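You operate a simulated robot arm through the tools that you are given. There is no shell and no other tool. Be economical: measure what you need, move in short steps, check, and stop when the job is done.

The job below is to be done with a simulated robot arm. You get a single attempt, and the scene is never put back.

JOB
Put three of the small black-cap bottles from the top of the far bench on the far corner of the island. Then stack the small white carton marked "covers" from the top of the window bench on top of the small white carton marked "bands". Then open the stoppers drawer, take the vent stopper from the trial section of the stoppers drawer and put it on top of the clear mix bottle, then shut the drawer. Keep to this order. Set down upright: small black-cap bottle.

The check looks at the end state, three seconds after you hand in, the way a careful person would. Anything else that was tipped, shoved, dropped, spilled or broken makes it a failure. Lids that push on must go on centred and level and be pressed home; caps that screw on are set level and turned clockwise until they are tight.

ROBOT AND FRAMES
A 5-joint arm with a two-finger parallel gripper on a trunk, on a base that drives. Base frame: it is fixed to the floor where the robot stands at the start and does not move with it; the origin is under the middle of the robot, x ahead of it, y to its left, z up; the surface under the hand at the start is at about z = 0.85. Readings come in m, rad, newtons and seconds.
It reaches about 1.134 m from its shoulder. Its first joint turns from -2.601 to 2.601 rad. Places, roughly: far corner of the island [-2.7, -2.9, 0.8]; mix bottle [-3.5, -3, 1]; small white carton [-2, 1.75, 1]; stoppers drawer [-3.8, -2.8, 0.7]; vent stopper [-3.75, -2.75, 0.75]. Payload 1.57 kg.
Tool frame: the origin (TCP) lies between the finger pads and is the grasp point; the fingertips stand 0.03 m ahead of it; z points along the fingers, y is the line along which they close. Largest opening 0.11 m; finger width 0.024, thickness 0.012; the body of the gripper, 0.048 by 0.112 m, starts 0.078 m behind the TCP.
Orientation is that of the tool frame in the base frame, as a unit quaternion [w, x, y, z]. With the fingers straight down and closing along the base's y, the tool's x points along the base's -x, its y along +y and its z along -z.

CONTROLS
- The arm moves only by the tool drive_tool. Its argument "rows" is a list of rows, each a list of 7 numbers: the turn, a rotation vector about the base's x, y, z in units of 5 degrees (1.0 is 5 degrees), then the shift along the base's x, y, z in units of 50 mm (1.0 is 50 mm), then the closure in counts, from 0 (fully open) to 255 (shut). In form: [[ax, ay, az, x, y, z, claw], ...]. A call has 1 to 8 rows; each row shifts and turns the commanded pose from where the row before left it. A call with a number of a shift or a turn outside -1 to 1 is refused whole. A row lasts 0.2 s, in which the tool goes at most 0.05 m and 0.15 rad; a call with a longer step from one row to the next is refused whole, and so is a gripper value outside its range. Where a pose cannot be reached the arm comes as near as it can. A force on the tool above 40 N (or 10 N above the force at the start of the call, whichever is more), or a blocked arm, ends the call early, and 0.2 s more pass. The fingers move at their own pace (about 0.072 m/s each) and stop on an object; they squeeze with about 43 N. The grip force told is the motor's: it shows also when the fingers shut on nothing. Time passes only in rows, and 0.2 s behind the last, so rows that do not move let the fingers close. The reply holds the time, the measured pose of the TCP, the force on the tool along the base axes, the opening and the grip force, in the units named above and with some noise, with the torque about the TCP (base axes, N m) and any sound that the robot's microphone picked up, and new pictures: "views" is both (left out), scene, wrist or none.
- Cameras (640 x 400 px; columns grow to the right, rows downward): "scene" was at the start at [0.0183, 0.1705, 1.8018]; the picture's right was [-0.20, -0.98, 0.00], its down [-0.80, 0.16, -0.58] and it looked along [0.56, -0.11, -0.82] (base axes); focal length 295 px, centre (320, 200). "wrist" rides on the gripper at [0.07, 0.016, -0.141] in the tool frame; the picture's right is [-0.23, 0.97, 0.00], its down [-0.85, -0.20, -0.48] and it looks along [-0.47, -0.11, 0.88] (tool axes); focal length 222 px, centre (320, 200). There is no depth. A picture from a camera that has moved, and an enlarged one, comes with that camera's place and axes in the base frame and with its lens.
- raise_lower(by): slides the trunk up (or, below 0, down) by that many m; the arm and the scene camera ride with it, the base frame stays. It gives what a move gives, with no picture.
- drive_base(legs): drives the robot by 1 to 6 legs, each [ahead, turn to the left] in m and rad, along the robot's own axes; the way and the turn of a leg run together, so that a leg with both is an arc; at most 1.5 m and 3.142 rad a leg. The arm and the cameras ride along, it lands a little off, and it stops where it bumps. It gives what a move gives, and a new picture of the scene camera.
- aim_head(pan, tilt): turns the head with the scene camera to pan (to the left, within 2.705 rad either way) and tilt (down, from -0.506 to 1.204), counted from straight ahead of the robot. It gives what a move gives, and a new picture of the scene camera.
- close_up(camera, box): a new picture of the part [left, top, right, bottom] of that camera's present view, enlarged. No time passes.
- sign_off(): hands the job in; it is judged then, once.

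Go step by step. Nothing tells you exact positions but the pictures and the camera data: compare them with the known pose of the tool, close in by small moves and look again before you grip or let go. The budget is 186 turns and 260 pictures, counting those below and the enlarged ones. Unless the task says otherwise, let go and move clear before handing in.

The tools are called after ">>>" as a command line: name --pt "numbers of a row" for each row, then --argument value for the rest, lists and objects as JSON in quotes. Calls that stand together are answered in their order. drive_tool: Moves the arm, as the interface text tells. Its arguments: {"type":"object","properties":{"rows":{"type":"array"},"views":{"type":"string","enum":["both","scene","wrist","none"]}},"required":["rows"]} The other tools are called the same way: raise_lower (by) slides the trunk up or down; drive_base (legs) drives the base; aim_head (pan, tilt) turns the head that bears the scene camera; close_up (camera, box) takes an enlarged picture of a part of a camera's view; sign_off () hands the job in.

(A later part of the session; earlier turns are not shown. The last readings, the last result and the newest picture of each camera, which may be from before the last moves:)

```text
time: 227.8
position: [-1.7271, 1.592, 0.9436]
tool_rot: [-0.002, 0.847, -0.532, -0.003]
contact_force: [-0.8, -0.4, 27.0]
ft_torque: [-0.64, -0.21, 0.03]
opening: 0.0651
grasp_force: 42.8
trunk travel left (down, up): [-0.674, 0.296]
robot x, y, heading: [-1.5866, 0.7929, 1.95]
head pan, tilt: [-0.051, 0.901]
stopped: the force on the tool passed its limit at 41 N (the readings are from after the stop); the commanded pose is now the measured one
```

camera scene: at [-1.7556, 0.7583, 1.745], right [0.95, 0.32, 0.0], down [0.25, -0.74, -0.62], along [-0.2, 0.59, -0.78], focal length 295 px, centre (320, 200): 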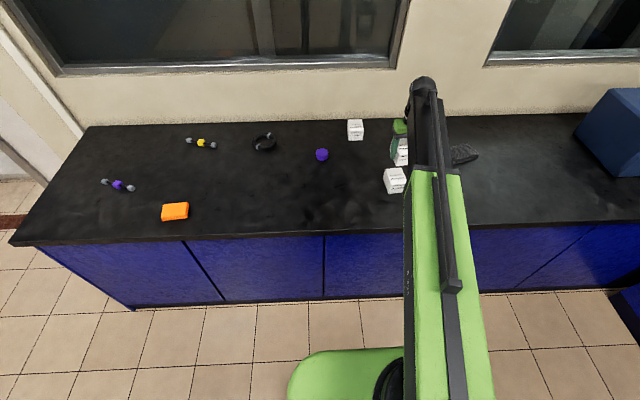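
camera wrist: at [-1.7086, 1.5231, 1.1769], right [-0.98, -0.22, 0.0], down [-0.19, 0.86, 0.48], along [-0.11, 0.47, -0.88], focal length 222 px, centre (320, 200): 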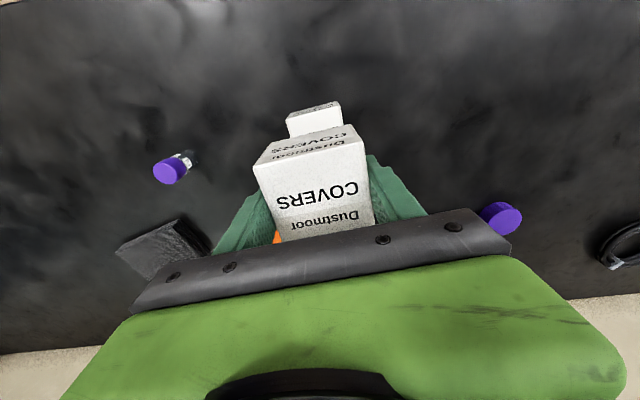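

Contact is made at z≈0.943. I'm easing off 1 mm and releasing.

>>> raise_lower --by 0.0015

>>> drive_tool --pt "0 0 0 0 0 0 120" --pt "0 0 0 0 0 0 90" --pt "0 0 0 0 0 0 60" --pt "0 0 0 0 0 0 40" --pt "0 0 0 0 0 0 40" --views "wrist"

```text
time: 228.3
position: [-1.7266, 1.5917, 0.9436]
tool_rot: [-0.002, 0.846, -0.533, -0.003]
contact_force: [0.1, -3.9, 10.1]
ft_torque: [-0.52, -0.16, -0.04]
opening: 0.0655
grasp_force: 43.0
trunk travel left (down, up): [-0.675, 0.295]
robot x, y, heading: [-1.5832, 0.7921, 1.955]
head pan, tilt: [-0.051, 0.901]
```

```text
time: 229.5
position: [-1.7275, 1.5933, 0.9422]
tool_rot: [-0.002, 0.846, -0.532, -0.004]
contact_force: [0.1, -0.5, -0.5]
ft_torque: [0.0, 0.0, -0.01]
opening: 0.0925
grasp_force: 0.1
trunk travel left (down, up): [-0.675, 0.295]
robot x, y, heading: [-1.5835, 0.7904, 1.954]
head pan, tilt: [-0.051, 0.901]
camera wrist: at [-1.7114, 1.5219, 1.0818], right [-0.98, -0.22, 0.0], down [-0.19, 0.85, 0.48], along [-0.11, 0.47, -0.88], focal length 222 px, centre (320, 200)
```

wrist: 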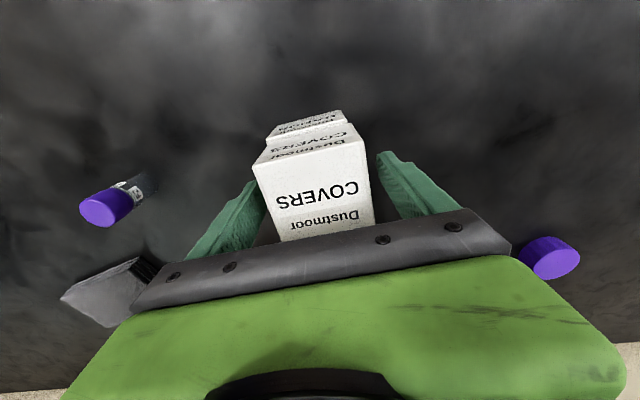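

Released and the stack is steady. I'm raising clear and checking it.

>>> raise_lower --by 0.26

>>> drive_tool --pt "0 0 0 0.75 0.427 0 0" --pt "0 0 0 0.75 0.427 0 0" --pt "0 0 0 0.75 0.427 0 0" --pt "0 0 0 0 0 0 0" --views "none"

>>> close_up --camera "scene" --box '[320, 110, 480, 210]'

```text
time: 232.1
position: [-1.7271, 1.593, 1.2019]
tool_rot: [-0.002, 0.847, -0.532, -0.003]
contact_force: [-0.4, 0.6, -0.3]
ft_torque: [-0.03, -0.01, -0.03]
opening: 0.093
grasp_force: 0.1
trunk travel left (down, up): [-0.935, 0.035]
robot x, y, heading: [-1.5884, 0.7936, 1.953]
head pan, tilt: [-0.051, 0.901]
```

```text
time: 233.1
position: [-1.6124, 1.6574, 1.2018]
tool_rot: [-0.002, 0.847, -0.531, -0.002]
contact_force: [-0.5, -0.4, -0.6]
ft_torque: [0.03, -0.01, 0.02]
opening: 0.1101
grasp_force: 0.0
trunk travel left (down, up): [-0.935, 0.035]
robot x, y, heading: [-1.5888, 0.792, 1.95]
head pan, tilt: [-0.051, 0.901]
```

```text
4.00 times, centred on (400, 160) of scene
camera zoom: at [-1.7564, 0.7577, 1.9101], right [0.95, 0.32, 0.0], down [0.25, -0.74, -0.62], along [-0.2, 0.59, -0.78], focal length 1180 px, centre (0, 360)
```

zoom: 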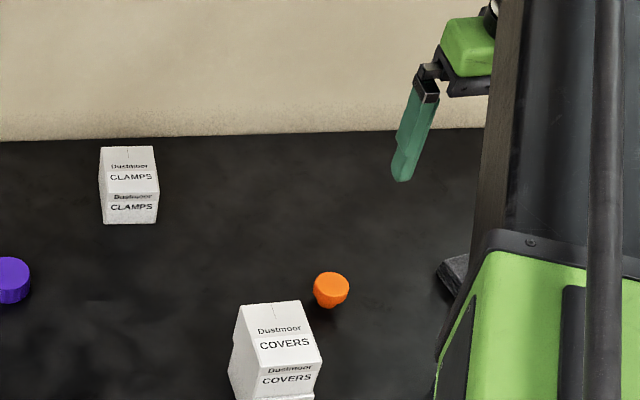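

The stack stands well. The stoppers drawer is behind the island, so I'll look at the passage past the island's door-side end.

>>> aim_head --pan 1.45 --tilt 0.35

>>> aim_head --pan 2.1 --tilt 0.35

```text
time: 234.7
position: [-1.6131, 1.6566, 1.2024]
tool_rot: [-0.002, 0.847, -0.532, -0.002]
contact_force: [-0.3, 0.4, 0.0]
ft_torque: [0.0, 0.04, 0.0]
opening: 0.11
grasp_force: 0.1
trunk travel left (down, up): [-0.935, 0.035]
robot x, y, heading: [-1.5839, 0.7934, 1.951]
head pan, tilt: [1.45, 0.351]
camera scene: at [-1.8211, 0.6629, 1.9577], right [-0.26, 0.97, 0.0], down [0.33, 0.09, -0.94], along [-0.91, -0.24, -0.34], focal length 295 px, centre (320, 200)
```

scene: 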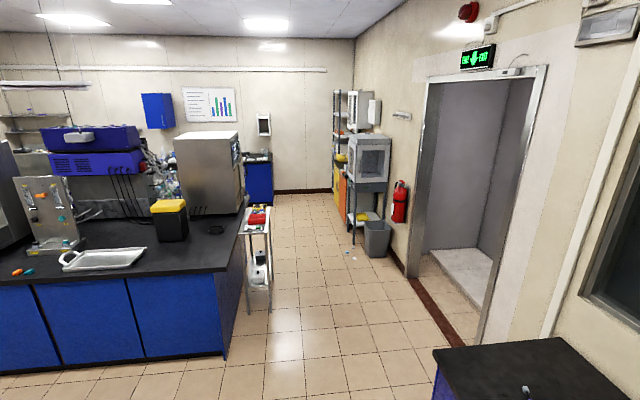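

```text
time: 235.8
position: [-1.6119, 1.6577, 1.2029]
tool_rot: [-0.003, 0.847, -0.532, -0.002]
contact_force: [-0.3, -0.1, -0.2]
ft_torque: [0.0, 0.03, -0.01]
opening: 0.1101
grasp_force: 0.0
trunk travel left (down, up): [-0.935, 0.035]
robot x, y, heading: [-1.583, 0.789, 1.955]
head pan, tilt: [2.1, 0.351]
camera scene: at [-1.7884, 0.6133, 1.9577], right [-0.79, 0.61, 0.0], down [0.21, 0.27, -0.94], along [-0.58, -0.74, -0.34], focal length 295 px, centre (320, 200)
```

scene: 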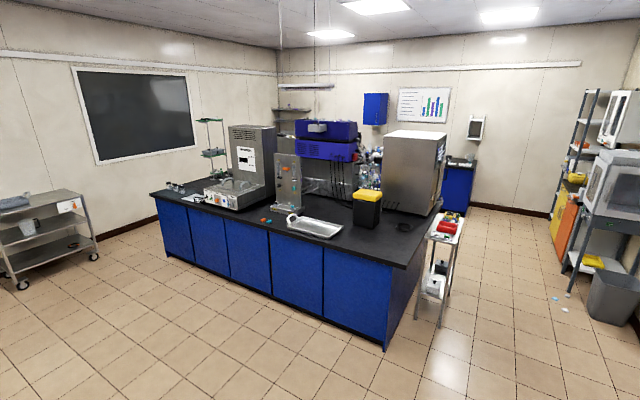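

The door-side passage is about 1 m wide and clear. I'm driving along it in stages.

>>> drive_base --legs '[[0, 1.465], [1.5, 0], [0.6, 0]]'

>>> aim_head --pan 0.3 --tilt 0.5

```text
time: 249.9
position: [-4.5004, 0.2072, 1.2006]
tool_rot: [0.001, 0.982, 0.187, -0.003]
contact_force: [-0.4, 0.0, -0.3]
ft_torque: [-0.01, -0.03, 0.02]
opening: 0.1102
grasp_force: 0.1
trunk travel left (down, up): [-0.935, 0.035]
robot x, y, heading: [-3.6307, 0.171, -2.839]
head pan, tilt: [2.1, 0.351]
camera scene: at [-3.4754, -0.0408, 1.9578], right [-0.67, -0.74, 0.0], down [-0.25, 0.23, -0.94], along [0.7, -0.63, -0.34], focal length 295 px, centre (320, 200)
```

scene: 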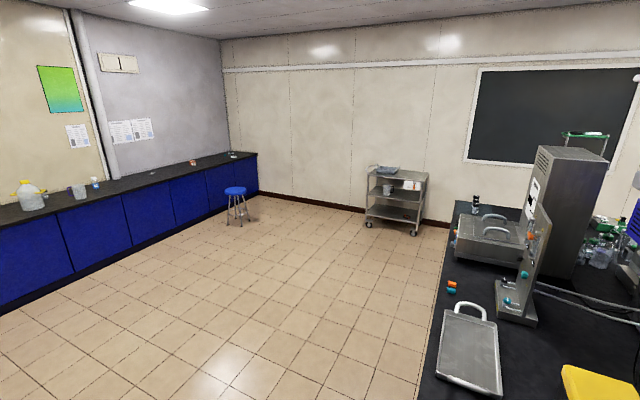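

```text
time: 251.8
position: [-4.4997, 0.2087, 1.2025]
tool_rot: [0.001, 0.982, 0.188, -0.003]
contact_force: [0.0, 0.6, -0.5]
ft_torque: [0.01, 0.01, 0.02]
opening: 0.1099
grasp_force: 0.1
trunk travel left (down, up): [-0.935, 0.035]
robot x, y, heading: [-3.6346, 0.1744, -2.831]
head pan, tilt: [0.3, 0.499]
camera scene: at [-3.6181, -0.03, 1.9441], right [-0.57, 0.82, 0.0], down [0.39, 0.27, -0.88], along [-0.72, -0.5, -0.48], focal length 295 px, centre (320, 200)
```

scene: 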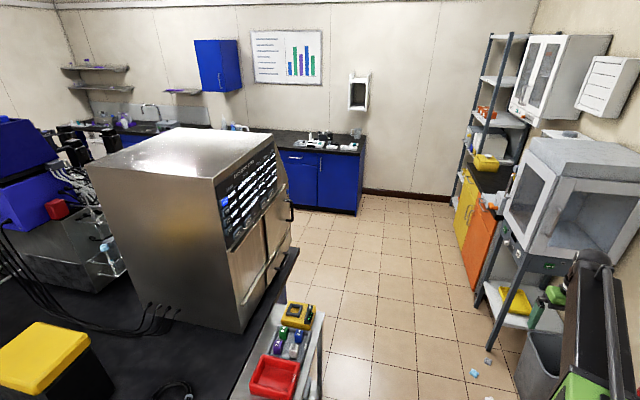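

The arm is swung right toward the oven table, so I'm swinging it straight ahead before going on.

>>> drive_tool --pt "0 0 0 0.5 -0.85 0 0" --pt "0 0 0 0.5 -0.85 0 0" --pt "0 0 0 0.5 -0.85 0 0" --pt "0 0 0 0.5 -0.85 0 0" --pt "0 0 0 0.5 -0.85 0 0" --pt "0 0 0 0.5 -0.85 0 0" --pt "0 0 0 0 0 0 0" --views "none"

>>> drive_base --legs '[[0, 0.04], [1.1, 0], [1.0, 0]]'

>>> aim_head --pan 1.3 --tilt 0.5

```text
time: 253.3
position: [-4.3482, -0.0461, 1.2022]
tool_rot: [0.0, 0.982, 0.186, -0.003]
contact_force: [-0.7, -0.1, 0.0]
ft_torque: [0.02, -0.01, 0.05]
opening: 0.1099
grasp_force: 0.1
trunk travel left (down, up): [-0.935, 0.035]
robot x, y, heading: [-3.6364, 0.1722, -2.828]
head pan, tilt: [0.3, 0.499]
```

```text
time: 264.1
position: [-6.3081, -0.795, 1.2015]
tool_rot: [0.001, 0.978, 0.208, -0.003]
contact_force: [-0.2, -0.4, -0.5]
ft_torque: [0.01, 0.0, -0.02]
opening: 0.1099
grasp_force: 0.0
trunk travel left (down, up): [-0.935, 0.035]
robot x, y, heading: [-5.6024, -0.5444, -2.789]
head pan, tilt: [0.3, 0.499]
camera scene: at [-5.5778, -0.7458, 1.944], right [-0.61, 0.79, 0.0], down [0.38, 0.29, -0.88], along [-0.7, -0.53, -0.48], focal length 295 px, centre (320, 200)
```

scene: 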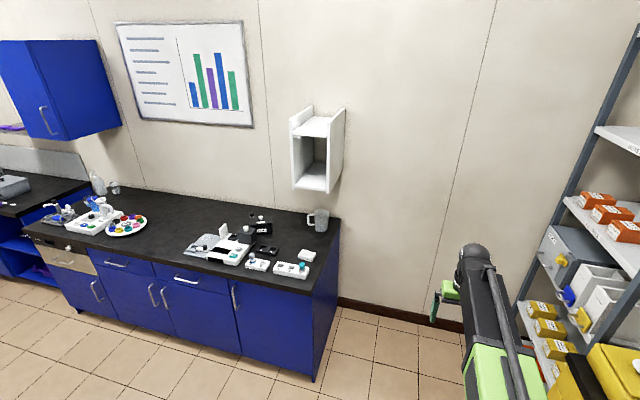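

```text
time: 265.4
position: [-6.3065, -0.7931, 1.2019]
tool_rot: [0.0, 0.978, 0.209, -0.003]
contact_force: [-0.5, 0.4, -0.1]
ft_torque: [0.02, 0.03, -0.01]
opening: 0.1103
grasp_force: 0.1
trunk travel left (down, up): [-0.935, 0.035]
robot x, y, heading: [-5.5998, -0.5496, -2.79]
head pan, tilt: [1.3, 0.499]
camera scene: at [-5.4975, -0.781, 1.9441], right [-1.0, -0.08, 0.0], down [-0.04, 0.48, -0.88], along [0.07, -0.88, -0.48], focal length 295 px, centre (320, 200)
```

scene: 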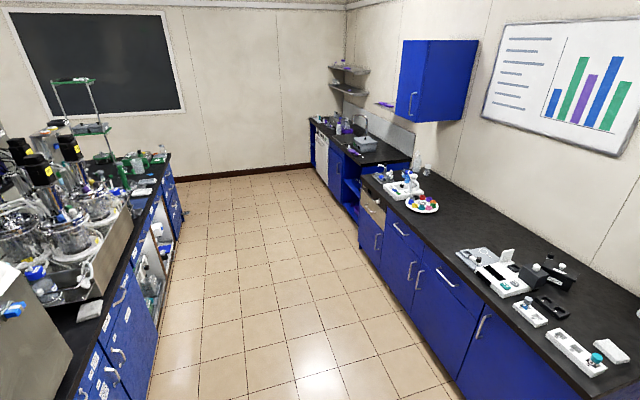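

The island's back face carries the drawers. I'm driving along the rear aisle and then looking at the island.

>>> drive_base --legs '[[0, 1.607], [1.1, 0], [0.9, 0]]'

>>> aim_head --pan 0.95 --tilt 0.55

```text
time: 279.3
position: [-4.643, -3.1247, 1.2018]
tool_rot: [0.002, 0.543, 0.84, -0.001]
contact_force: [0.3, 0.2, -0.9]
ft_torque: [0.04, 0.01, -0.03]
opening: 0.1102
grasp_force: 0.1
trunk travel left (down, up): [-0.935, 0.035]
robot x, y, heading: [-4.8949, -2.4188, -1.213]
head pan, tilt: [1.3, 0.499]
camera scene: at [-4.6636, -2.31, 1.9441], right [0.09, -1.0, 0.0], down [-0.48, -0.04, -0.88], along [0.87, 0.08, -0.48], focal length 295 px, centre (320, 200)
```

scene: 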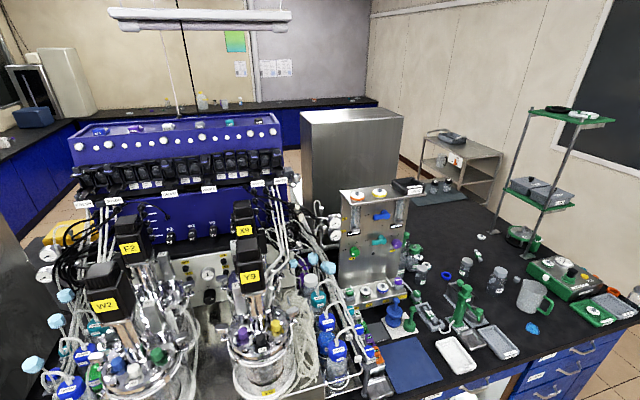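

```text
time: 280.1
position: [-4.6431, -3.1253, 1.2016]
tool_rot: [0.002, 0.543, 0.84, -0.002]
contact_force: [0.5, 0.2, 0.1]
ft_torque: [0.02, 0.0, -0.02]
opening: 0.1099
grasp_force: 0.0
trunk travel left (down, up): [-0.935, 0.035]
robot x, y, heading: [-4.8897, -2.4203, -1.207]
head pan, tilt: [0.949, 0.55]
camera scene: at [-4.6677, -2.3406, 1.9395], right [-0.26, -0.97, 0.0], down [-0.5, 0.13, -0.85], along [0.82, -0.22, -0.52], focal length 295 px, centre (320, 200)
```

scene: 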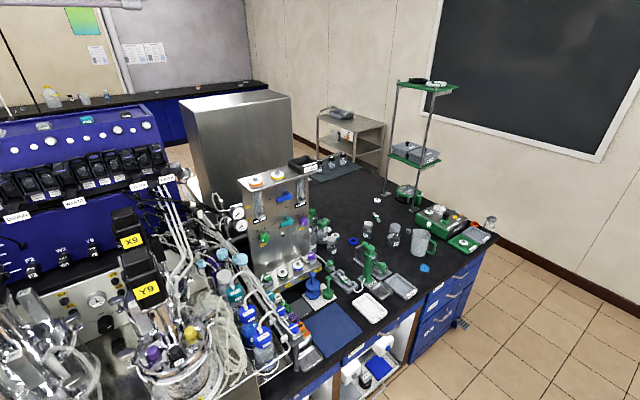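

The rear of the island, with the MIX bottles and the drawers, is in view. I'll zoom in.

>>> close_up --camera "scene" --box '[330, 170, 510, 290]'

>>> close_up --camera "scene" --box '[330, 240, 500, 370]'

```text
3.33 times, centred on (420, 230) of scene
camera zoom: at [-4.6677, -2.3406, 1.9395], right [-0.26, -0.97, 0.0], down [-0.5, 0.13, -0.85], along [0.82, -0.22, -0.52], focal length 983 px, centre (-13, 100)
```

zoom: 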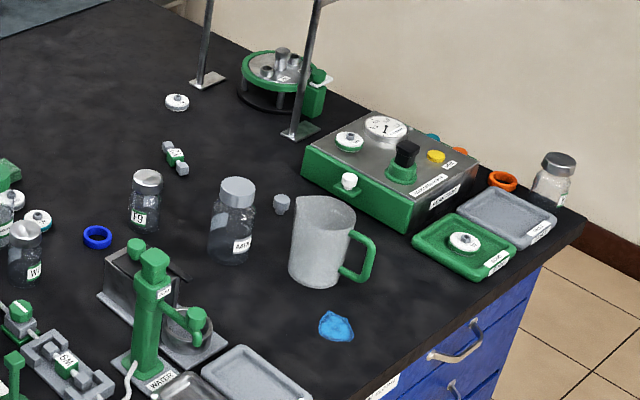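

```text
3.08 times, centred on (415, 305) of scene
camera zoom: at [-4.6677, -2.3406, 1.9395], right [-0.26, -0.97, 0.0], down [-0.5, 0.13, -0.85], along [0.82, -0.22, -0.52], focal length 908 px, centre (28, -123)
```

zoom: 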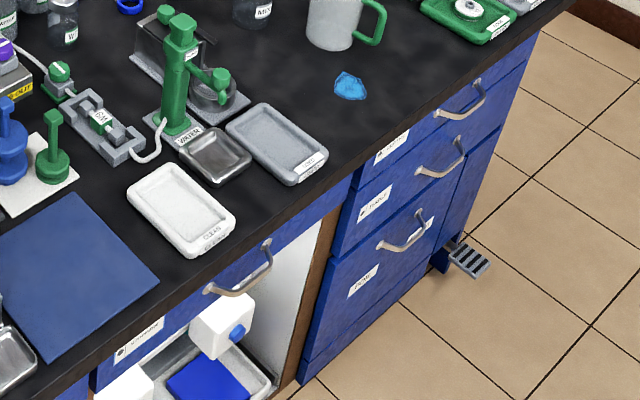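

The drawer above the open shelf has its handle at about (-3.96, -2.85), and the MIX bottle is at about (-3.56, -3.06). I'll move in front of the drawer and face it.

>>> drive_base --legs '[[0, -0.185], [0.73, 0], [0, 1.78]]'

>>> aim_head --pan 0.1 --tilt 0.75

```text
time: 289.2
position: [-4.0744, -2.8648, 1.2017]
tool_rot: [0.003, -0.24, 0.971, 0.0]
contact_force: [0.2, 0.3, 0.0]
ft_torque: [-0.08, 0.01, 0.02]
opening: 0.1101
grasp_force: 0.1
trunk travel left (down, up): [-0.935, 0.035]
robot x, y, heading: [-4.7804, -3.1232, 0.411]
head pan, tilt: [0.949, 0.55]
camera scene: at [-4.8728, -2.8936, 1.9389], right [0.98, -0.21, 0.0], down [-0.11, -0.51, -0.85], along [0.18, 0.83, -0.52], focal length 295 px, centre (320, 200)
```

scene: 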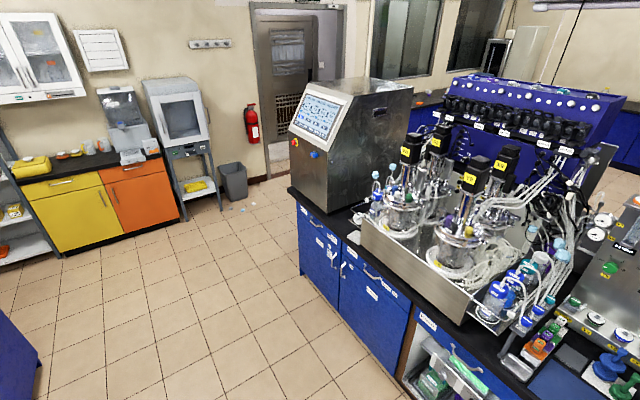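

```text
time: 290.4
position: [-4.0738, -2.8661, 1.2018]
tool_rot: [0.002, -0.24, 0.971, 0.001]
contact_force: [0.1, 1.0, -0.6]
ft_torque: [-0.01, 0.0, -0.03]
opening: 0.11
grasp_force: 0.1
trunk travel left (down, up): [-0.935, 0.035]
robot x, y, heading: [-4.7794, -3.1216, 0.412]
head pan, tilt: [0.099, 0.75]
camera scene: at [-4.8194, -2.9448, 1.922], right [0.49, -0.87, 0.0], down [-0.59, -0.33, -0.73], along [0.64, 0.36, -0.68], focal length 295 px, centre (320, 200)
```

scene: 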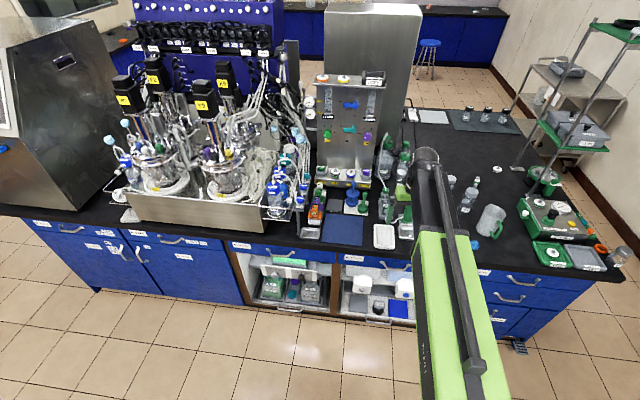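

>>> close_up --camera "scene" --box '[220, 210, 420, 330]'

>>> close_up --camera "scene" --box '[370, 120, 530, 240]'

>>> close_up --camera "scene" --box '[340, 230, 420, 280]'

```text
3.20 times, centred on (320, 270) of scene
camera zoom: at [-4.8194, -2.9448, 1.922], right [0.49, -0.87, 0.0], down [-0.59, -0.33, -0.73], along [0.64, 0.36, -0.68], focal length 944 px, centre (320, -24)
```

zoom: 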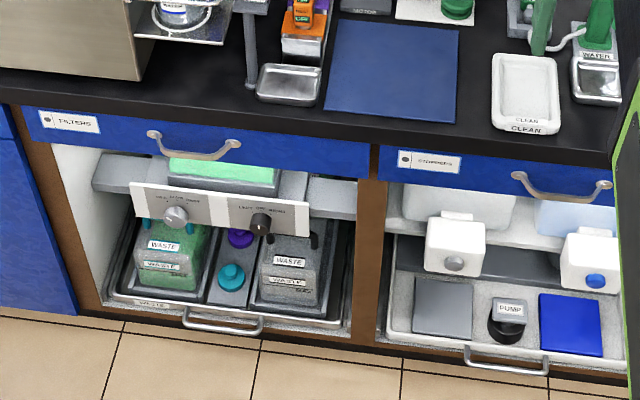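

```text
3.33 times, centred on (450, 180) of scene
camera zoom: at [-4.8194, -2.9448, 1.922], right [0.49, -0.87, 0.0], down [-0.59, -0.33, -0.73], along [0.64, 0.36, -0.68], focal length 983 px, centre (-113, 267)
```

zoom: 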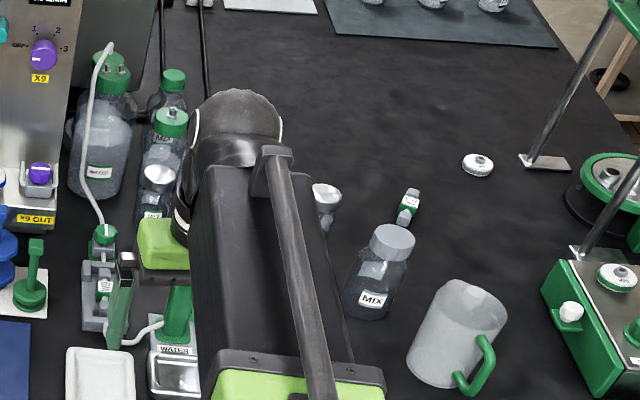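

```text
8.00 times, centred on (380, 255) of scene
camera zoom: at [-4.8194, -2.9448, 1.922], right [0.49, -0.87, 0.0], down [-0.59, -0.33, -0.73], along [0.64, 0.36, -0.68], focal length 2359 px, centre (-160, -240)
```

zoom: 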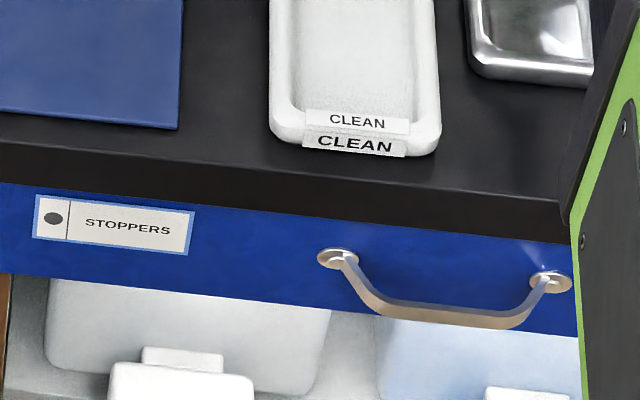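

The drawer reads STOPPERS. I'm swinging the arm left to see the MIX bottles properly.

>>> drive_tool --pt "0 0 0 -0.37 0.92 0 0" --pt "0 0 0 -0.37 0.92 0 0" --pt "0 0 0 -0.37 0.92 0 0" --pt "0 0 0 -0.37 0.92 0 0" --pt "0 0 0 -0.37 0.92 0 0" --pt "0 0 0 -0.37 0.92 0 0" --pt "0 0 0 0 0 0 0" --views "none"

>>> close_up --camera "scene" --box '[370, 120, 530, 240]'

>>> close_up --camera "scene" --box '[440, 165, 500, 220]'

>>> close_up --camera "scene" --box '[375, 130, 455, 190]'

```text
time: 292.0
position: [-4.1862, -2.5912, 1.2028]
tool_rot: [0.002, -0.239, 0.971, 0.001]
contact_force: [0.0, -0.5, 0.6]
ft_torque: [0.03, 0.0, -0.02]
opening: 0.1098
grasp_force: 0.1
trunk travel left (down, up): [-0.935, 0.035]
robot x, y, heading: [-4.7742, -3.1208, 0.41]
head pan, tilt: [0.099, 0.75]
```

```text
3.33 times, centred on (450, 180) of scene
camera zoom: at [-4.8186, -2.9462, 1.9222], right [0.49, -0.87, 0.0], down [-0.6, -0.33, -0.73], along [0.64, 0.36, -0.68], focal length 983 px, centre (-113, 267)
```

zoom: 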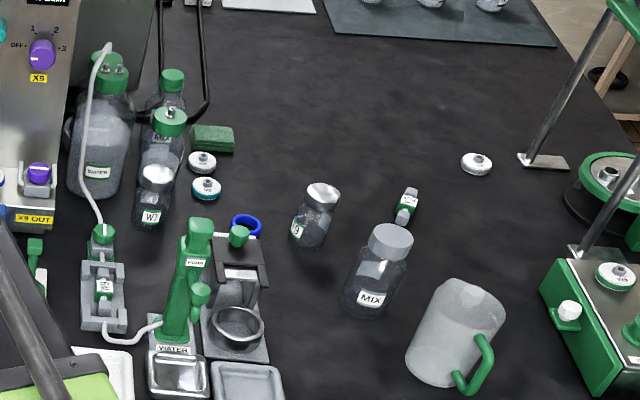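

```text
7.27 times, centred on (470, 192) of scene
camera zoom: at [-4.8186, -2.9462, 1.9222], right [0.49, -0.87, 0.0], down [-0.6, -0.33, -0.73], along [0.64, 0.36, -0.68], focal length 2145 px, centre (-771, 254)
```

zoom: 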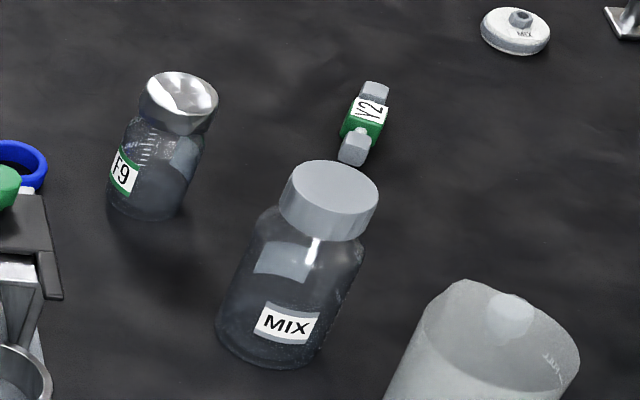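

```text
6.67 times, centred on (415, 160) of scene
camera zoom: at [-4.8186, -2.9462, 1.9222], right [0.49, -0.87, 0.0], down [-0.6, -0.33, -0.73], along [0.64, 0.36, -0.68], focal length 1966 px, centre (-313, 467)
```

zoom: 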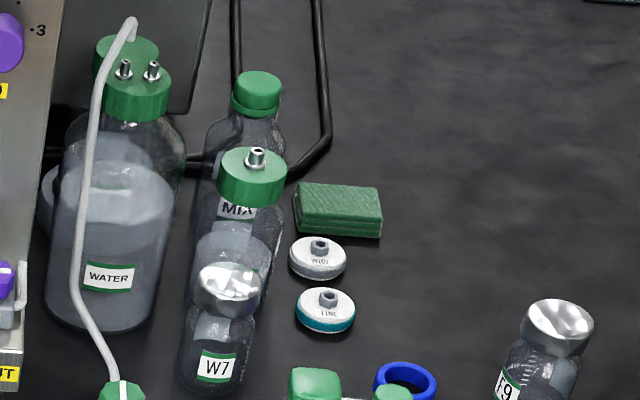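

The clear MIX bottle with the grey neck is at about (-3.55, -3.07). Other stopper-like discs (MIX, WIDE, FINE) lie loose and I'll leave them alone. I'll line the robot up squarely with the drawer handle, which is at about (-3.953, -2.865, 0.741).

>>> drive_base --legs '[[0, 0.22], [-0.3, 0], [0, -0.242], [0.12, 0]]'

```text
time: 296.5
position: [-4.3068, -2.7294, 1.2012]
tool_rot: [0.003, -0.233, 0.972, 0.0]
contact_force: [-0.2, 0.7, -0.4]
ft_torque: [-0.02, 0.05, -0.01]
opening: 0.1099
grasp_force: 0.0
trunk travel left (down, up): [-0.935, 0.035]
robot x, y, heading: [-4.9057, -3.2581, 0.407]
head pan, tilt: [0.099, 0.75]
camera scene: at [-4.9433, -3.0781, 1.9221], right [0.48, -0.88, 0.0], down [-0.6, -0.33, -0.73], along [0.64, 0.35, -0.68], focal length 295 px, centre (320, 200)
```

scene: 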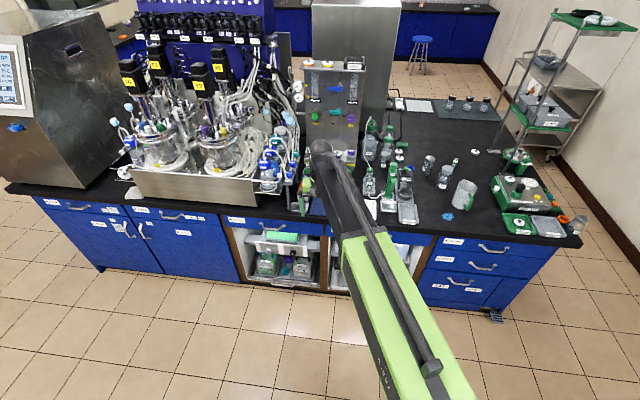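

I'm aligned at a≈0.795. Now I'll bring the arm straight ahead and test tilting the tool forward.

>>> drive_tool --pt "0 0 0 0.47 -0.75 0 0" --pt "0 0 0 0.47 -0.75 0 0" --pt "0 0 0 0.47 -0.75 0 0" --pt "0 0 0 0.47 -0.75 0 0" --pt "0 0 0 0.47 -0.75 0 0" --pt "0 0 0 0.48 -0.76 0 0" --pt "0.378 -0.926 0 0 0 0 0" --pt "0.378 -0.926 0 0 0 0 0" --views "none"

```text
time: 298.3
position: [-4.1671, -2.9569, 1.2058]
tool_rot: [0.09, -0.233, 0.968, 0.014]
contact_force: [-0.3, 0.3, 0.6]
ft_torque: [0.0, 0.04, -0.03]
opening: 0.1099
grasp_force: 0.1
out of reach, approached as far as the arm can: row 7
trunk travel left (down, up): [-0.935, 0.035]
robot x, y, heading: [-4.904, -3.2584, 0.409]
head pan, tilt: [0.099, 0.75]
```

Tilting works, with the wrist pivot about 0.23 m above the TCP. I'm continuing to tilt toward horizontal.

>>> drive_tool --pt "0.378 -0.926 0 0 0 0.087 0" --pt "0.378 -0.926 0 0 0 0.12 0" --pt "0.378 -0.926 0 0 0 0.156 0" --pt "0.378 -0.926 0 0 0 0.184 0" --pt "0.378 -0.926 0 0 0 0.216 0" --pt "0.378 -0.926 0 0 0 0.244 0" --pt "0.378 -0.926 0 0 0 0.27 0" --pt "0.378 -0.926 0 0 0 0.295 0" --views "none"

>>> drive_tool --pt "0.378 -0.926 0 0 0 0.32 0" --pt "0.378 -0.926 0 0 0 0.34 0" --pt "0.378 -0.926 0 0 0 0.36 0" --pt "0.378 -0.926 0 0 0 0.37 0" --pt "0.378 -0.926 0 0 0 0.38 0" --pt "0.378 -0.926 0 0 0 0.39 0" --pt "0.378 -0.926 0 0 0 0.395 0" --pt "0.378 -0.926 0 0 0 0.4 0" --views "scene"

```text
time: 300.1
position: [-4.1664, -2.9543, 1.289]
tool_rot: [0.42, -0.212, 0.88, 0.065]
contact_force: [0.5, 0.7, 0.2]
ft_torque: [0.01, -0.03, -0.02]
opening: 0.1101
grasp_force: 0.1
out of reach, approached as far as the arm can: row 7
trunk travel left (down, up): [-0.935, 0.035]
robot x, y, heading: [-4.9062, -3.2588, 0.404]
head pan, tilt: [0.099, 0.75]
```

```text
time: 301.9
position: [-4.1525, -2.9505, 1.4431]
tool_rot: [0.702, -0.164, 0.685, 0.106]
contact_force: [-0.6, 0.2, -0.2]
ft_torque: [0.02, -0.04, -0.03]
opening: 0.11
grasp_force: 0.0
out of reach, approached as far as the arm can: row 5, 6, 7
trunk travel left (down, up): [-0.935, 0.035]
robot x, y, heading: [-4.9048, -3.2563, 0.403]
head pan, tilt: [0.099, 0.75]
camera scene: at [-4.9455, -3.0786, 1.9221], right [0.48, -0.88, 0.0], down [-0.6, -0.33, -0.73], along [0.64, 0.35, -0.68], focal length 295 px, centre (320, 200)
```

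scene: 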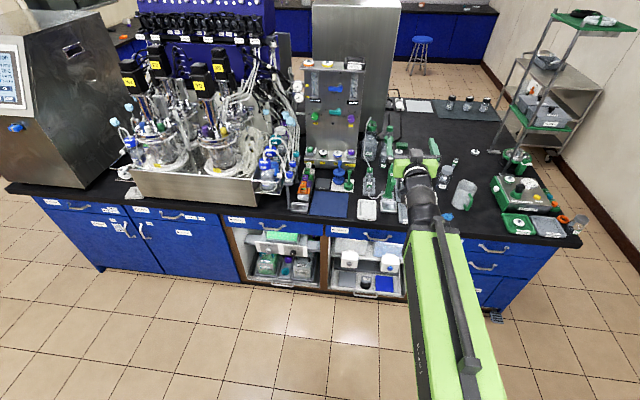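

The tool is horizontal, pointing squarely at the island. I'm spinning it 90° so the fingers close vertically around the bar.

>>> drive_tool --pt "0.927 0.375 0 0 0 0 0" --pt "0.927 0.375 0 0 0 0 0" --pt "0.927 0.375 0 0 0 0 0" --pt "0.927 0.375 0 0 0 0 0" --pt "0.927 0.375 0 0 0 0 0" --pt "0.927 0.375 0 0 0 0 0" --pt "0.927 0.375 0 0 0 0 0" --pt "0.927 0.375 0 0 0 0 0" --views "none"

>>> drive_tool --pt "0.927 0.375 0 0 0 0 110" --pt "0.927 0.375 0 0 0 0 110" --pt "0.927 0.375 0 0 0 0 110" --pt "0.927 0.375 0 0 0 0 110" --pt "0.927 0.375 0 0 0 0 110" --pt "0.927 0.375 0 0 0 0 110" --pt "0.927 0.375 0 0 0 0 110" --pt "0.927 0.375 0 0 0 0 110" --views "none"

>>> drive_tool --pt "0.927 0.375 0 0 0 0 110" --pt "0.927 0.375 0 0 0 0 110" --pt "0 0 0 0 0 0 110" --views "none"

>>> raise_lower --by -0.6

>>> drive_tool --pt "0 0 0 0 0 0 110" --views "both"

```text
time: 303.7
position: [-4.1542, -2.9498, 1.4411]
tool_rot: [0.623, 0.082, 0.7, 0.339]
contact_force: [0.5, -0.4, 0.8]
ft_torque: [0.0, 0.04, -0.02]
opening: 0.1098
grasp_force: 0.1
trunk travel left (down, up): [-0.935, 0.035]
robot x, y, heading: [-4.9034, -3.2583, 0.407]
head pan, tilt: [0.099, 0.75]
```

```text
time: 305.5
position: [-4.1529, -2.9497, 1.4404]
tool_rot: [0.47, 0.318, 0.631, 0.529]
contact_force: [0.1, 0.3, -0.8]
ft_torque: [0.0, -0.03, -0.04]
opening: 0.0626
grasp_force: 0.0
trunk travel left (down, up): [-0.935, 0.035]
robot x, y, heading: [-4.9036, -3.2566, 0.41]
head pan, tilt: [0.099, 0.75]
```

```text
time: 306.3
position: [-4.1539, -2.9503, 1.4405]
tool_rot: [0.422, 0.372, 0.601, 0.568]
contact_force: [0.0, 0.9, 0.6]
ft_torque: [0.01, -0.01, 0.01]
opening: 0.0626
grasp_force: 0.1
trunk travel left (down, up): [-0.935, 0.035]
robot x, y, heading: [-4.9063, -3.2569, 0.407]
head pan, tilt: [0.099, 0.75]
```

```text
refused: -0.6 is not a number from -0.4 to 0.4
```

```text
time: 306.7
position: [-4.1531, -2.9497, 1.4406]
tool_rot: [0.421, 0.371, 0.601, 0.569]
contact_force: [0.6, 0.1, 0.0]
ft_torque: [-0.01, -0.02, 0.01]
opening: 0.0626
grasp_force: 0.0
trunk travel left (down, up): [-0.935, 0.035]
robot x, y, heading: [-4.9048, -3.2547, 0.404]
head pan, tilt: [0.099, 0.75]
camera scene: at [-4.9454, -3.0785, 1.9221], right [0.48, -0.88, 0.0], down [-0.6, -0.33, -0.73], along [0.64, 0.35, -0.68], focal length 295 px, centre (320, 200)
camera wrist: at [-4.3115, -2.9371, 1.4495], right [0.05, -0.14, 0.99], down [-0.12, -0.98, -0.13], along [0.99, -0.11, -0.07], focal length 222 px, centre (320, 200)
```

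scene: 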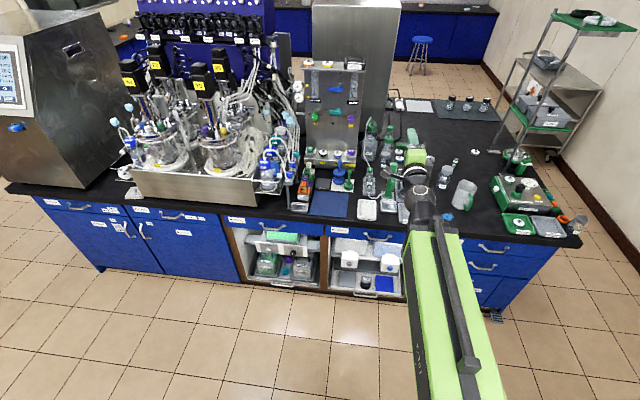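
wrist: 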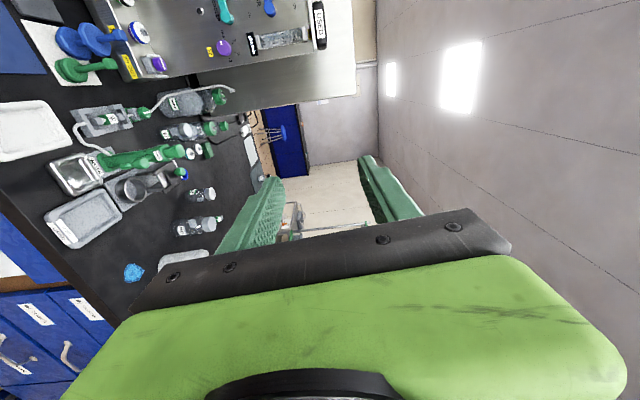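

The fingers now close vertically. I'm lowering the trunk to near the handle height.

>>> raise_lower --by -0.4

>>> raise_lower --by -0.28

>>> drive_tool --pt "0 0 0 0 0 0 110" --views "both"

```text
time: 310.6
position: [-4.1541, -2.9493, 1.0398]
tool_rot: [0.421, 0.372, 0.6, 0.569]
contact_force: [-0.4, 0.3, -0.1]
ft_torque: [0.0, -0.02, 0.02]
opening: 0.0626
grasp_force: 0.0
trunk travel left (down, up): [-0.535, 0.435]
robot x, y, heading: [-4.9075, -3.2564, 0.409]
head pan, tilt: [0.099, 0.75]
```

```text
time: 313.4
position: [-4.1539, -2.9492, 0.7601]
tool_rot: [0.422, 0.371, 0.601, 0.569]
contact_force: [-0.6, 0.4, 0.5]
ft_torque: [-0.01, -0.01, 0.0]
opening: 0.0623
grasp_force: 0.1
trunk travel left (down, up): [-0.255, 0.715]
robot x, y, heading: [-4.9048, -3.254, 0.409]
head pan, tilt: [0.099, 0.75]
```

```text
time: 313.8
position: [-4.1534, -2.9505, 0.7608]
tool_rot: [0.421, 0.372, 0.601, 0.568]
contact_force: [1.1, 0.1, 0.2]
ft_torque: [0.02, 0.02, -0.01]
opening: 0.0629
grasp_force: 0.0
trunk travel left (down, up): [-0.255, 0.715]
robot x, y, heading: [-4.9006, -3.2578, 0.403]
head pan, tilt: [0.099, 0.75]
camera scene: at [-4.9453, -3.0785, 1.2421], right [0.48, -0.88, 0.0], down [-0.6, -0.33, -0.73], along [0.64, 0.35, -0.68], focal length 295 px, centre (320, 200)
camera wrist: at [-4.3115, -2.9371, 0.7695], right [0.05, -0.13, 0.99], down [-0.12, -0.98, -0.13], along [0.99, -0.12, -0.07], focal length 222 px, centre (320, 200)
```

scene: 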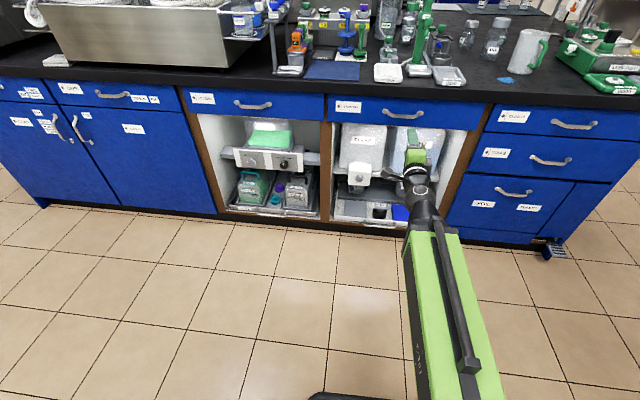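
wrist: 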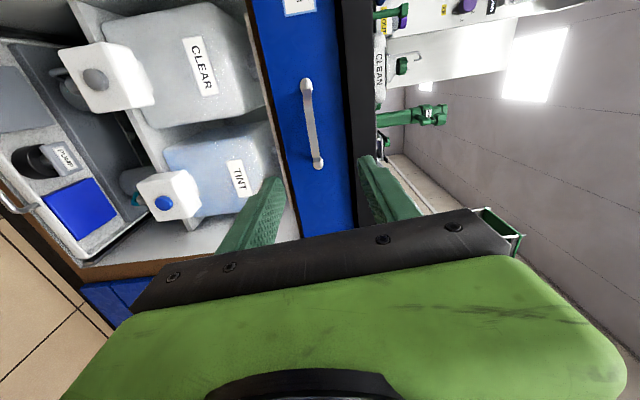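

The handle bar triangulates to (-3.954, -2.862, 0.746), straight ahead of the tool. I'm lowering 15 mm, narrowing the fingers and advancing most of the way.

>>> raise_lower --by -0.015

>>> drive_tool --pt "0 0 0 0.7 0.29 0 130" --pt "0 0 0 0.7 0.29 0 130" --pt "0 0 0 0.7 0.29 0 130" --pt "0 0 0 0.7 0.29 0 130" --pt "0 0 0 0 0 0 130" --views "both"

```text
time: 314.4
position: [-4.1532, -2.9502, 0.7461]
tool_rot: [0.422, 0.372, 0.601, 0.569]
contact_force: [-0.2, -0.3, -0.7]
ft_torque: [0.01, -0.01, 0.0]
opening: 0.0624
grasp_force: 0.0
trunk travel left (down, up): [-0.24, 0.73]
robot x, y, heading: [-4.9041, -3.2596, 0.409]
head pan, tilt: [0.099, 0.75]
```

```text
time: 315.6
position: [-4.0126, -2.8904, 0.746]
tool_rot: [0.422, 0.371, 0.6, 0.569]
contact_force: [-0.1, 0.2, 0.1]
ft_torque: [-0.02, -0.03, -0.03]
opening: 0.0537
grasp_force: 0.1
trunk travel left (down, up): [-0.24, 0.73]
robot x, y, heading: [-4.9027, -3.256, 0.412]
head pan, tilt: [0.099, 0.75]
camera scene: at [-4.9453, -3.0785, 1.2271], right [0.48, -0.88, 0.0], down [-0.6, -0.33, -0.73], along [0.64, 0.35, -0.68], focal length 295 px, centre (320, 200)
camera wrist: at [-4.1721, -2.8785, 0.7548], right [0.05, -0.14, 0.99], down [-0.12, -0.98, -0.13], along [0.99, -0.11, -0.06], focal length 222 px, centre (320, 200)
```

scene: 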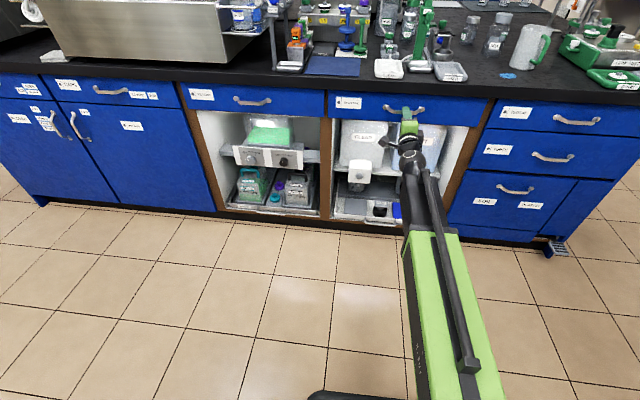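
wrist: 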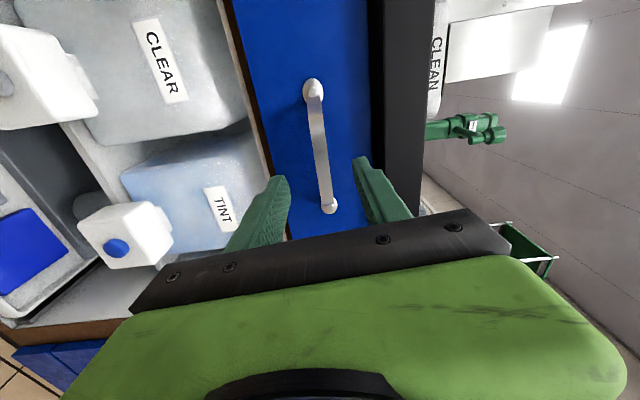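

The bar lies between the fingers' heights, so I'm advancing the last 5.5 cm and closing.

>>> drive_tool --pt "0 0 0 0.47 0.24 0 130" --pt "0 0 0 0.5 0.23 0 130" --pt "0 0 0 0 0 0 130" --views "wrist"

```text
time: 316.4
position: [-3.9658, -2.8671, 0.7472]
tool_rot: [0.422, 0.371, 0.6, 0.57]
contact_force: [-0.2, -0.4, -0.2]
ft_torque: [-0.01, -0.04, 0.0]
opening: 0.0539
grasp_force: 0.0
trunk travel left (down, up): [-0.24, 0.73]
robot x, y, heading: [-4.9077, -3.2583, 0.403]
head pan, tilt: [0.099, 0.75]
camera wrist: at [-4.1231, -2.8552, 0.7547], right [0.05, -0.14, 0.99], down [-0.12, -0.98, -0.13], along [0.99, -0.11, -0.06], focal length 222 px, centre (320, 200)
```

wrist: 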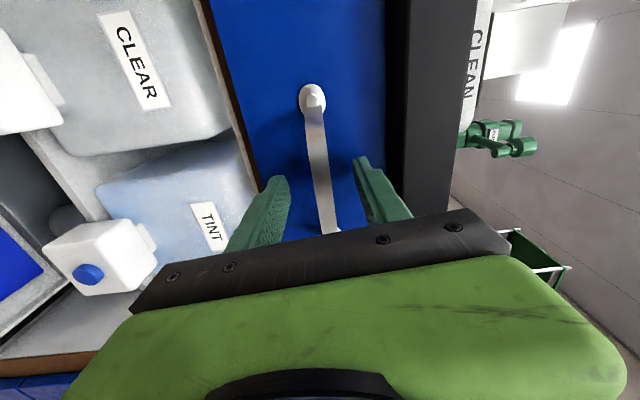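

>>> drive_tool --pt "0 0 0 0 0 0 255" --pt "0 0 0 0 0 0 255" --pt "0 0 0 0 0 0 255" --pt "0 0 0 0 0 0 255" --views "wrist"

```text
time: 317.4
position: [-3.9666, -2.868, 0.7491]
tool_rot: [0.423, 0.37, 0.599, 0.571]
contact_force: [1.6, 4.5, 24.2]
ft_torque: [0.75, 0.16, -0.23]
opening: 0.0118
grasp_force: 29.0
trunk travel left (down, up): [-0.24, 0.73]
robot x, y, heading: [-4.9017, -3.2593, 0.406]
head pan, tilt: [0.099, 0.75]
camera wrist: at [-4.1246, -2.8555, 0.7569], right [0.05, -0.14, 0.99], down [-0.12, -0.98, -0.13], along [0.99, -0.12, -0.06], focal length 222 px, centre (320, 200)
```

wrist: 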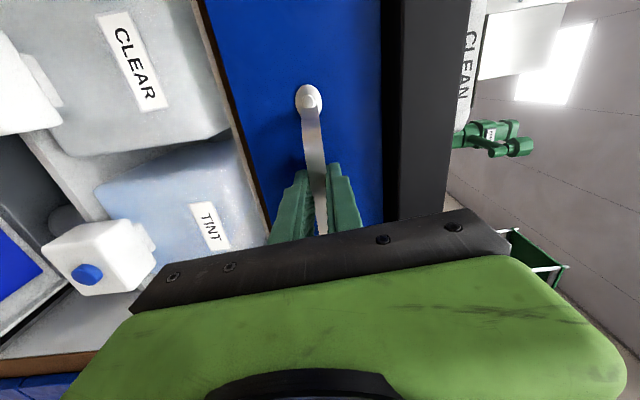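

The handle bar is gripped. I'll ease the vertical load and pull the drawer straight out along its normal.

>>> raise_lower --by 0.002

>>> drive_tool --pt "0 0 0 -0.46 -0.19 0 255" --pt "0 0 0 -0.46 -0.19 0 255" --pt "0 0 0 -0.46 -0.19 0 255" --pt "0 0 0 -0.46 -0.19 0 255" --views "wrist"

```text
time: 317.9
position: [-3.9663, -2.868, 0.7494]
tool_rot: [0.421, 0.372, 0.6, 0.57]
contact_force: [-1.9, 1.8, 6.9]
ft_torque: [0.7, 0.26, -0.19]
opening: 0.0117
grasp_force: 29.6
trunk travel left (down, up): [-0.242, 0.728]
robot x, y, heading: [-4.9047, -3.2556, 0.404]
head pan, tilt: [0.099, 0.75]
```

```text
time: 318.9
position: [-4.059, -2.9048, 0.7478]
tool_rot: [0.421, 0.369, 0.601, 0.571]
contact_force: [-9.1, 19.2, 8.7]
ft_torque: [0.66, 0.2, 0.4]
opening: 0.012
grasp_force: 29.1
trunk travel left (down, up): [-0.242, 0.728]
robot x, y, heading: [-4.9103, -3.2561, 0.408]
head pan, tilt: [0.099, 0.75]
camera wrist: at [-4.2172, -2.893, 0.7572], right [0.05, -0.13, 0.99], down [-0.12, -0.98, -0.13], along [0.99, -0.11, -0.06], focal length 222 px, centre (320, 200)
```

wrist: 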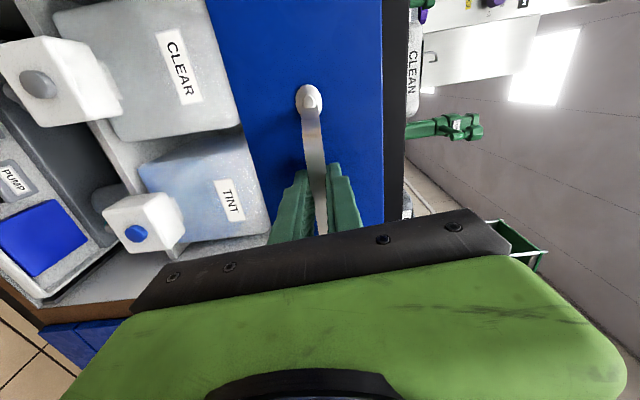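

It opened 10 cm with slight side load. I'm continuing with a small direction correction.

>>> drive_tool --pt "0 0 0 -0.47 -0.14 0 255" --pt "0 0 0 -0.46 -0.17 0 255" --pt "0 0 0 -0.46 -0.17 0 255" --pt "0 0 0 -0.46 -0.17 0 255" --views "both"

```text
time: 319.9
position: [-4.1487, -2.9405, 0.7491]
tool_rot: [0.423, 0.373, 0.598, 0.569]
contact_force: [2.2, -7.7, 8.7]
ft_torque: [0.66, 0.19, 0.35]
opening: 0.0117
grasp_force: 29.1
trunk travel left (down, up): [-0.242, 0.728]
robot x, y, heading: [-4.9065, -3.2599, 0.403]
head pan, tilt: [0.099, 0.75]
camera scene: at [-4.9459, -3.0794, 1.2292], right [0.48, -0.88, 0.0], down [-0.6, -0.33, -0.73], along [0.64, 0.35, -0.68], focal length 295 px, centre (320, 200)
camera wrist: at [-4.307, -2.9269, 0.7572], right [0.05, -0.14, 0.99], down [-0.13, -0.98, -0.13], along [0.99, -0.12, -0.06], focal length 222 px, centre (320, 200)
```

scene: 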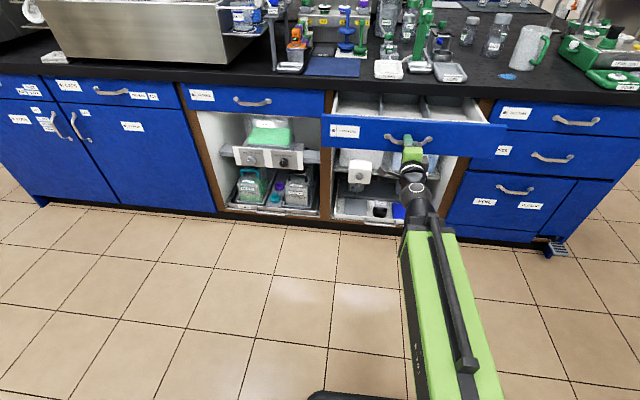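
wrist: 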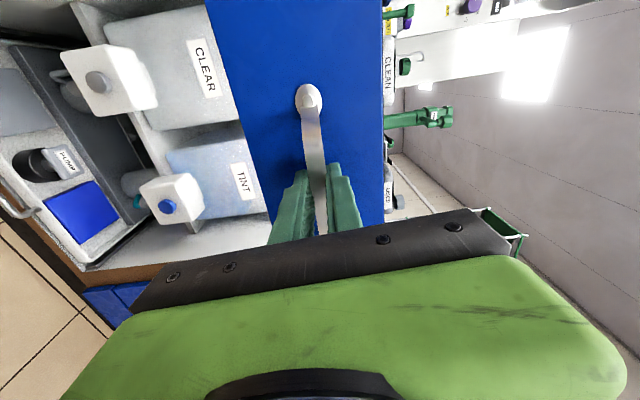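

The drawer is open 20 cm and sections show inside. I'll pull another 8 cm by backing the base.

>>> drive_base --legs '[[-0.08, 0]]'

>>> close_up --camera "scene" --box '[310, 70, 530, 200]'

```text
time: 321.0
position: [-4.2248, -2.9708, 0.7486]
tool_rot: [0.422, 0.37, 0.6, 0.57]
contact_force: [-1.1, 7.7, 10.8]
ft_torque: [0.72, 0.17, 0.39]
opening: 0.0117
grasp_force: 28.9
trunk travel left (down, up): [-0.242, 0.728]
robot x, y, heading: [-4.9833, -3.2906, 0.406]
head pan, tilt: [0.099, 0.75]
camera scene: at [-5.0216, -3.1109, 1.2292], right [0.48, -0.88, 0.0], down [-0.6, -0.33, -0.73], along [0.64, 0.35, -0.68], focal length 295 px, centre (320, 200)
```

scene: 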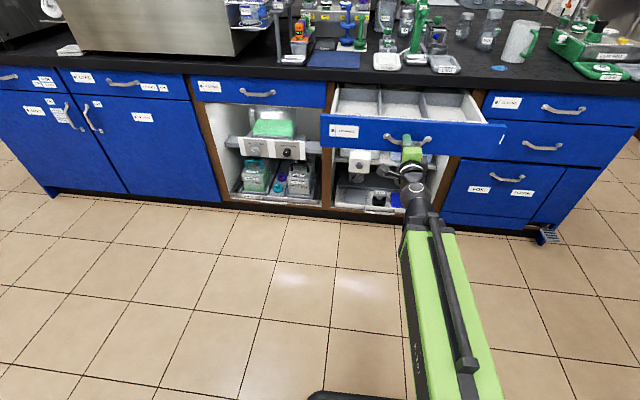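

```text
2.91 times, centred on (420, 135) of scene
camera zoom: at [-5.0216, -3.1109, 1.2292], right [0.48, -0.88, 0.0], down [-0.6, -0.33, -0.73], along [0.64, 0.35, -0.68], focal length 858 px, centre (29, 389)
```

zoom: 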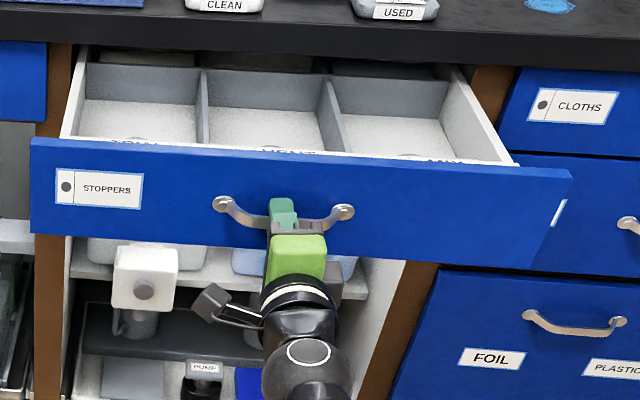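

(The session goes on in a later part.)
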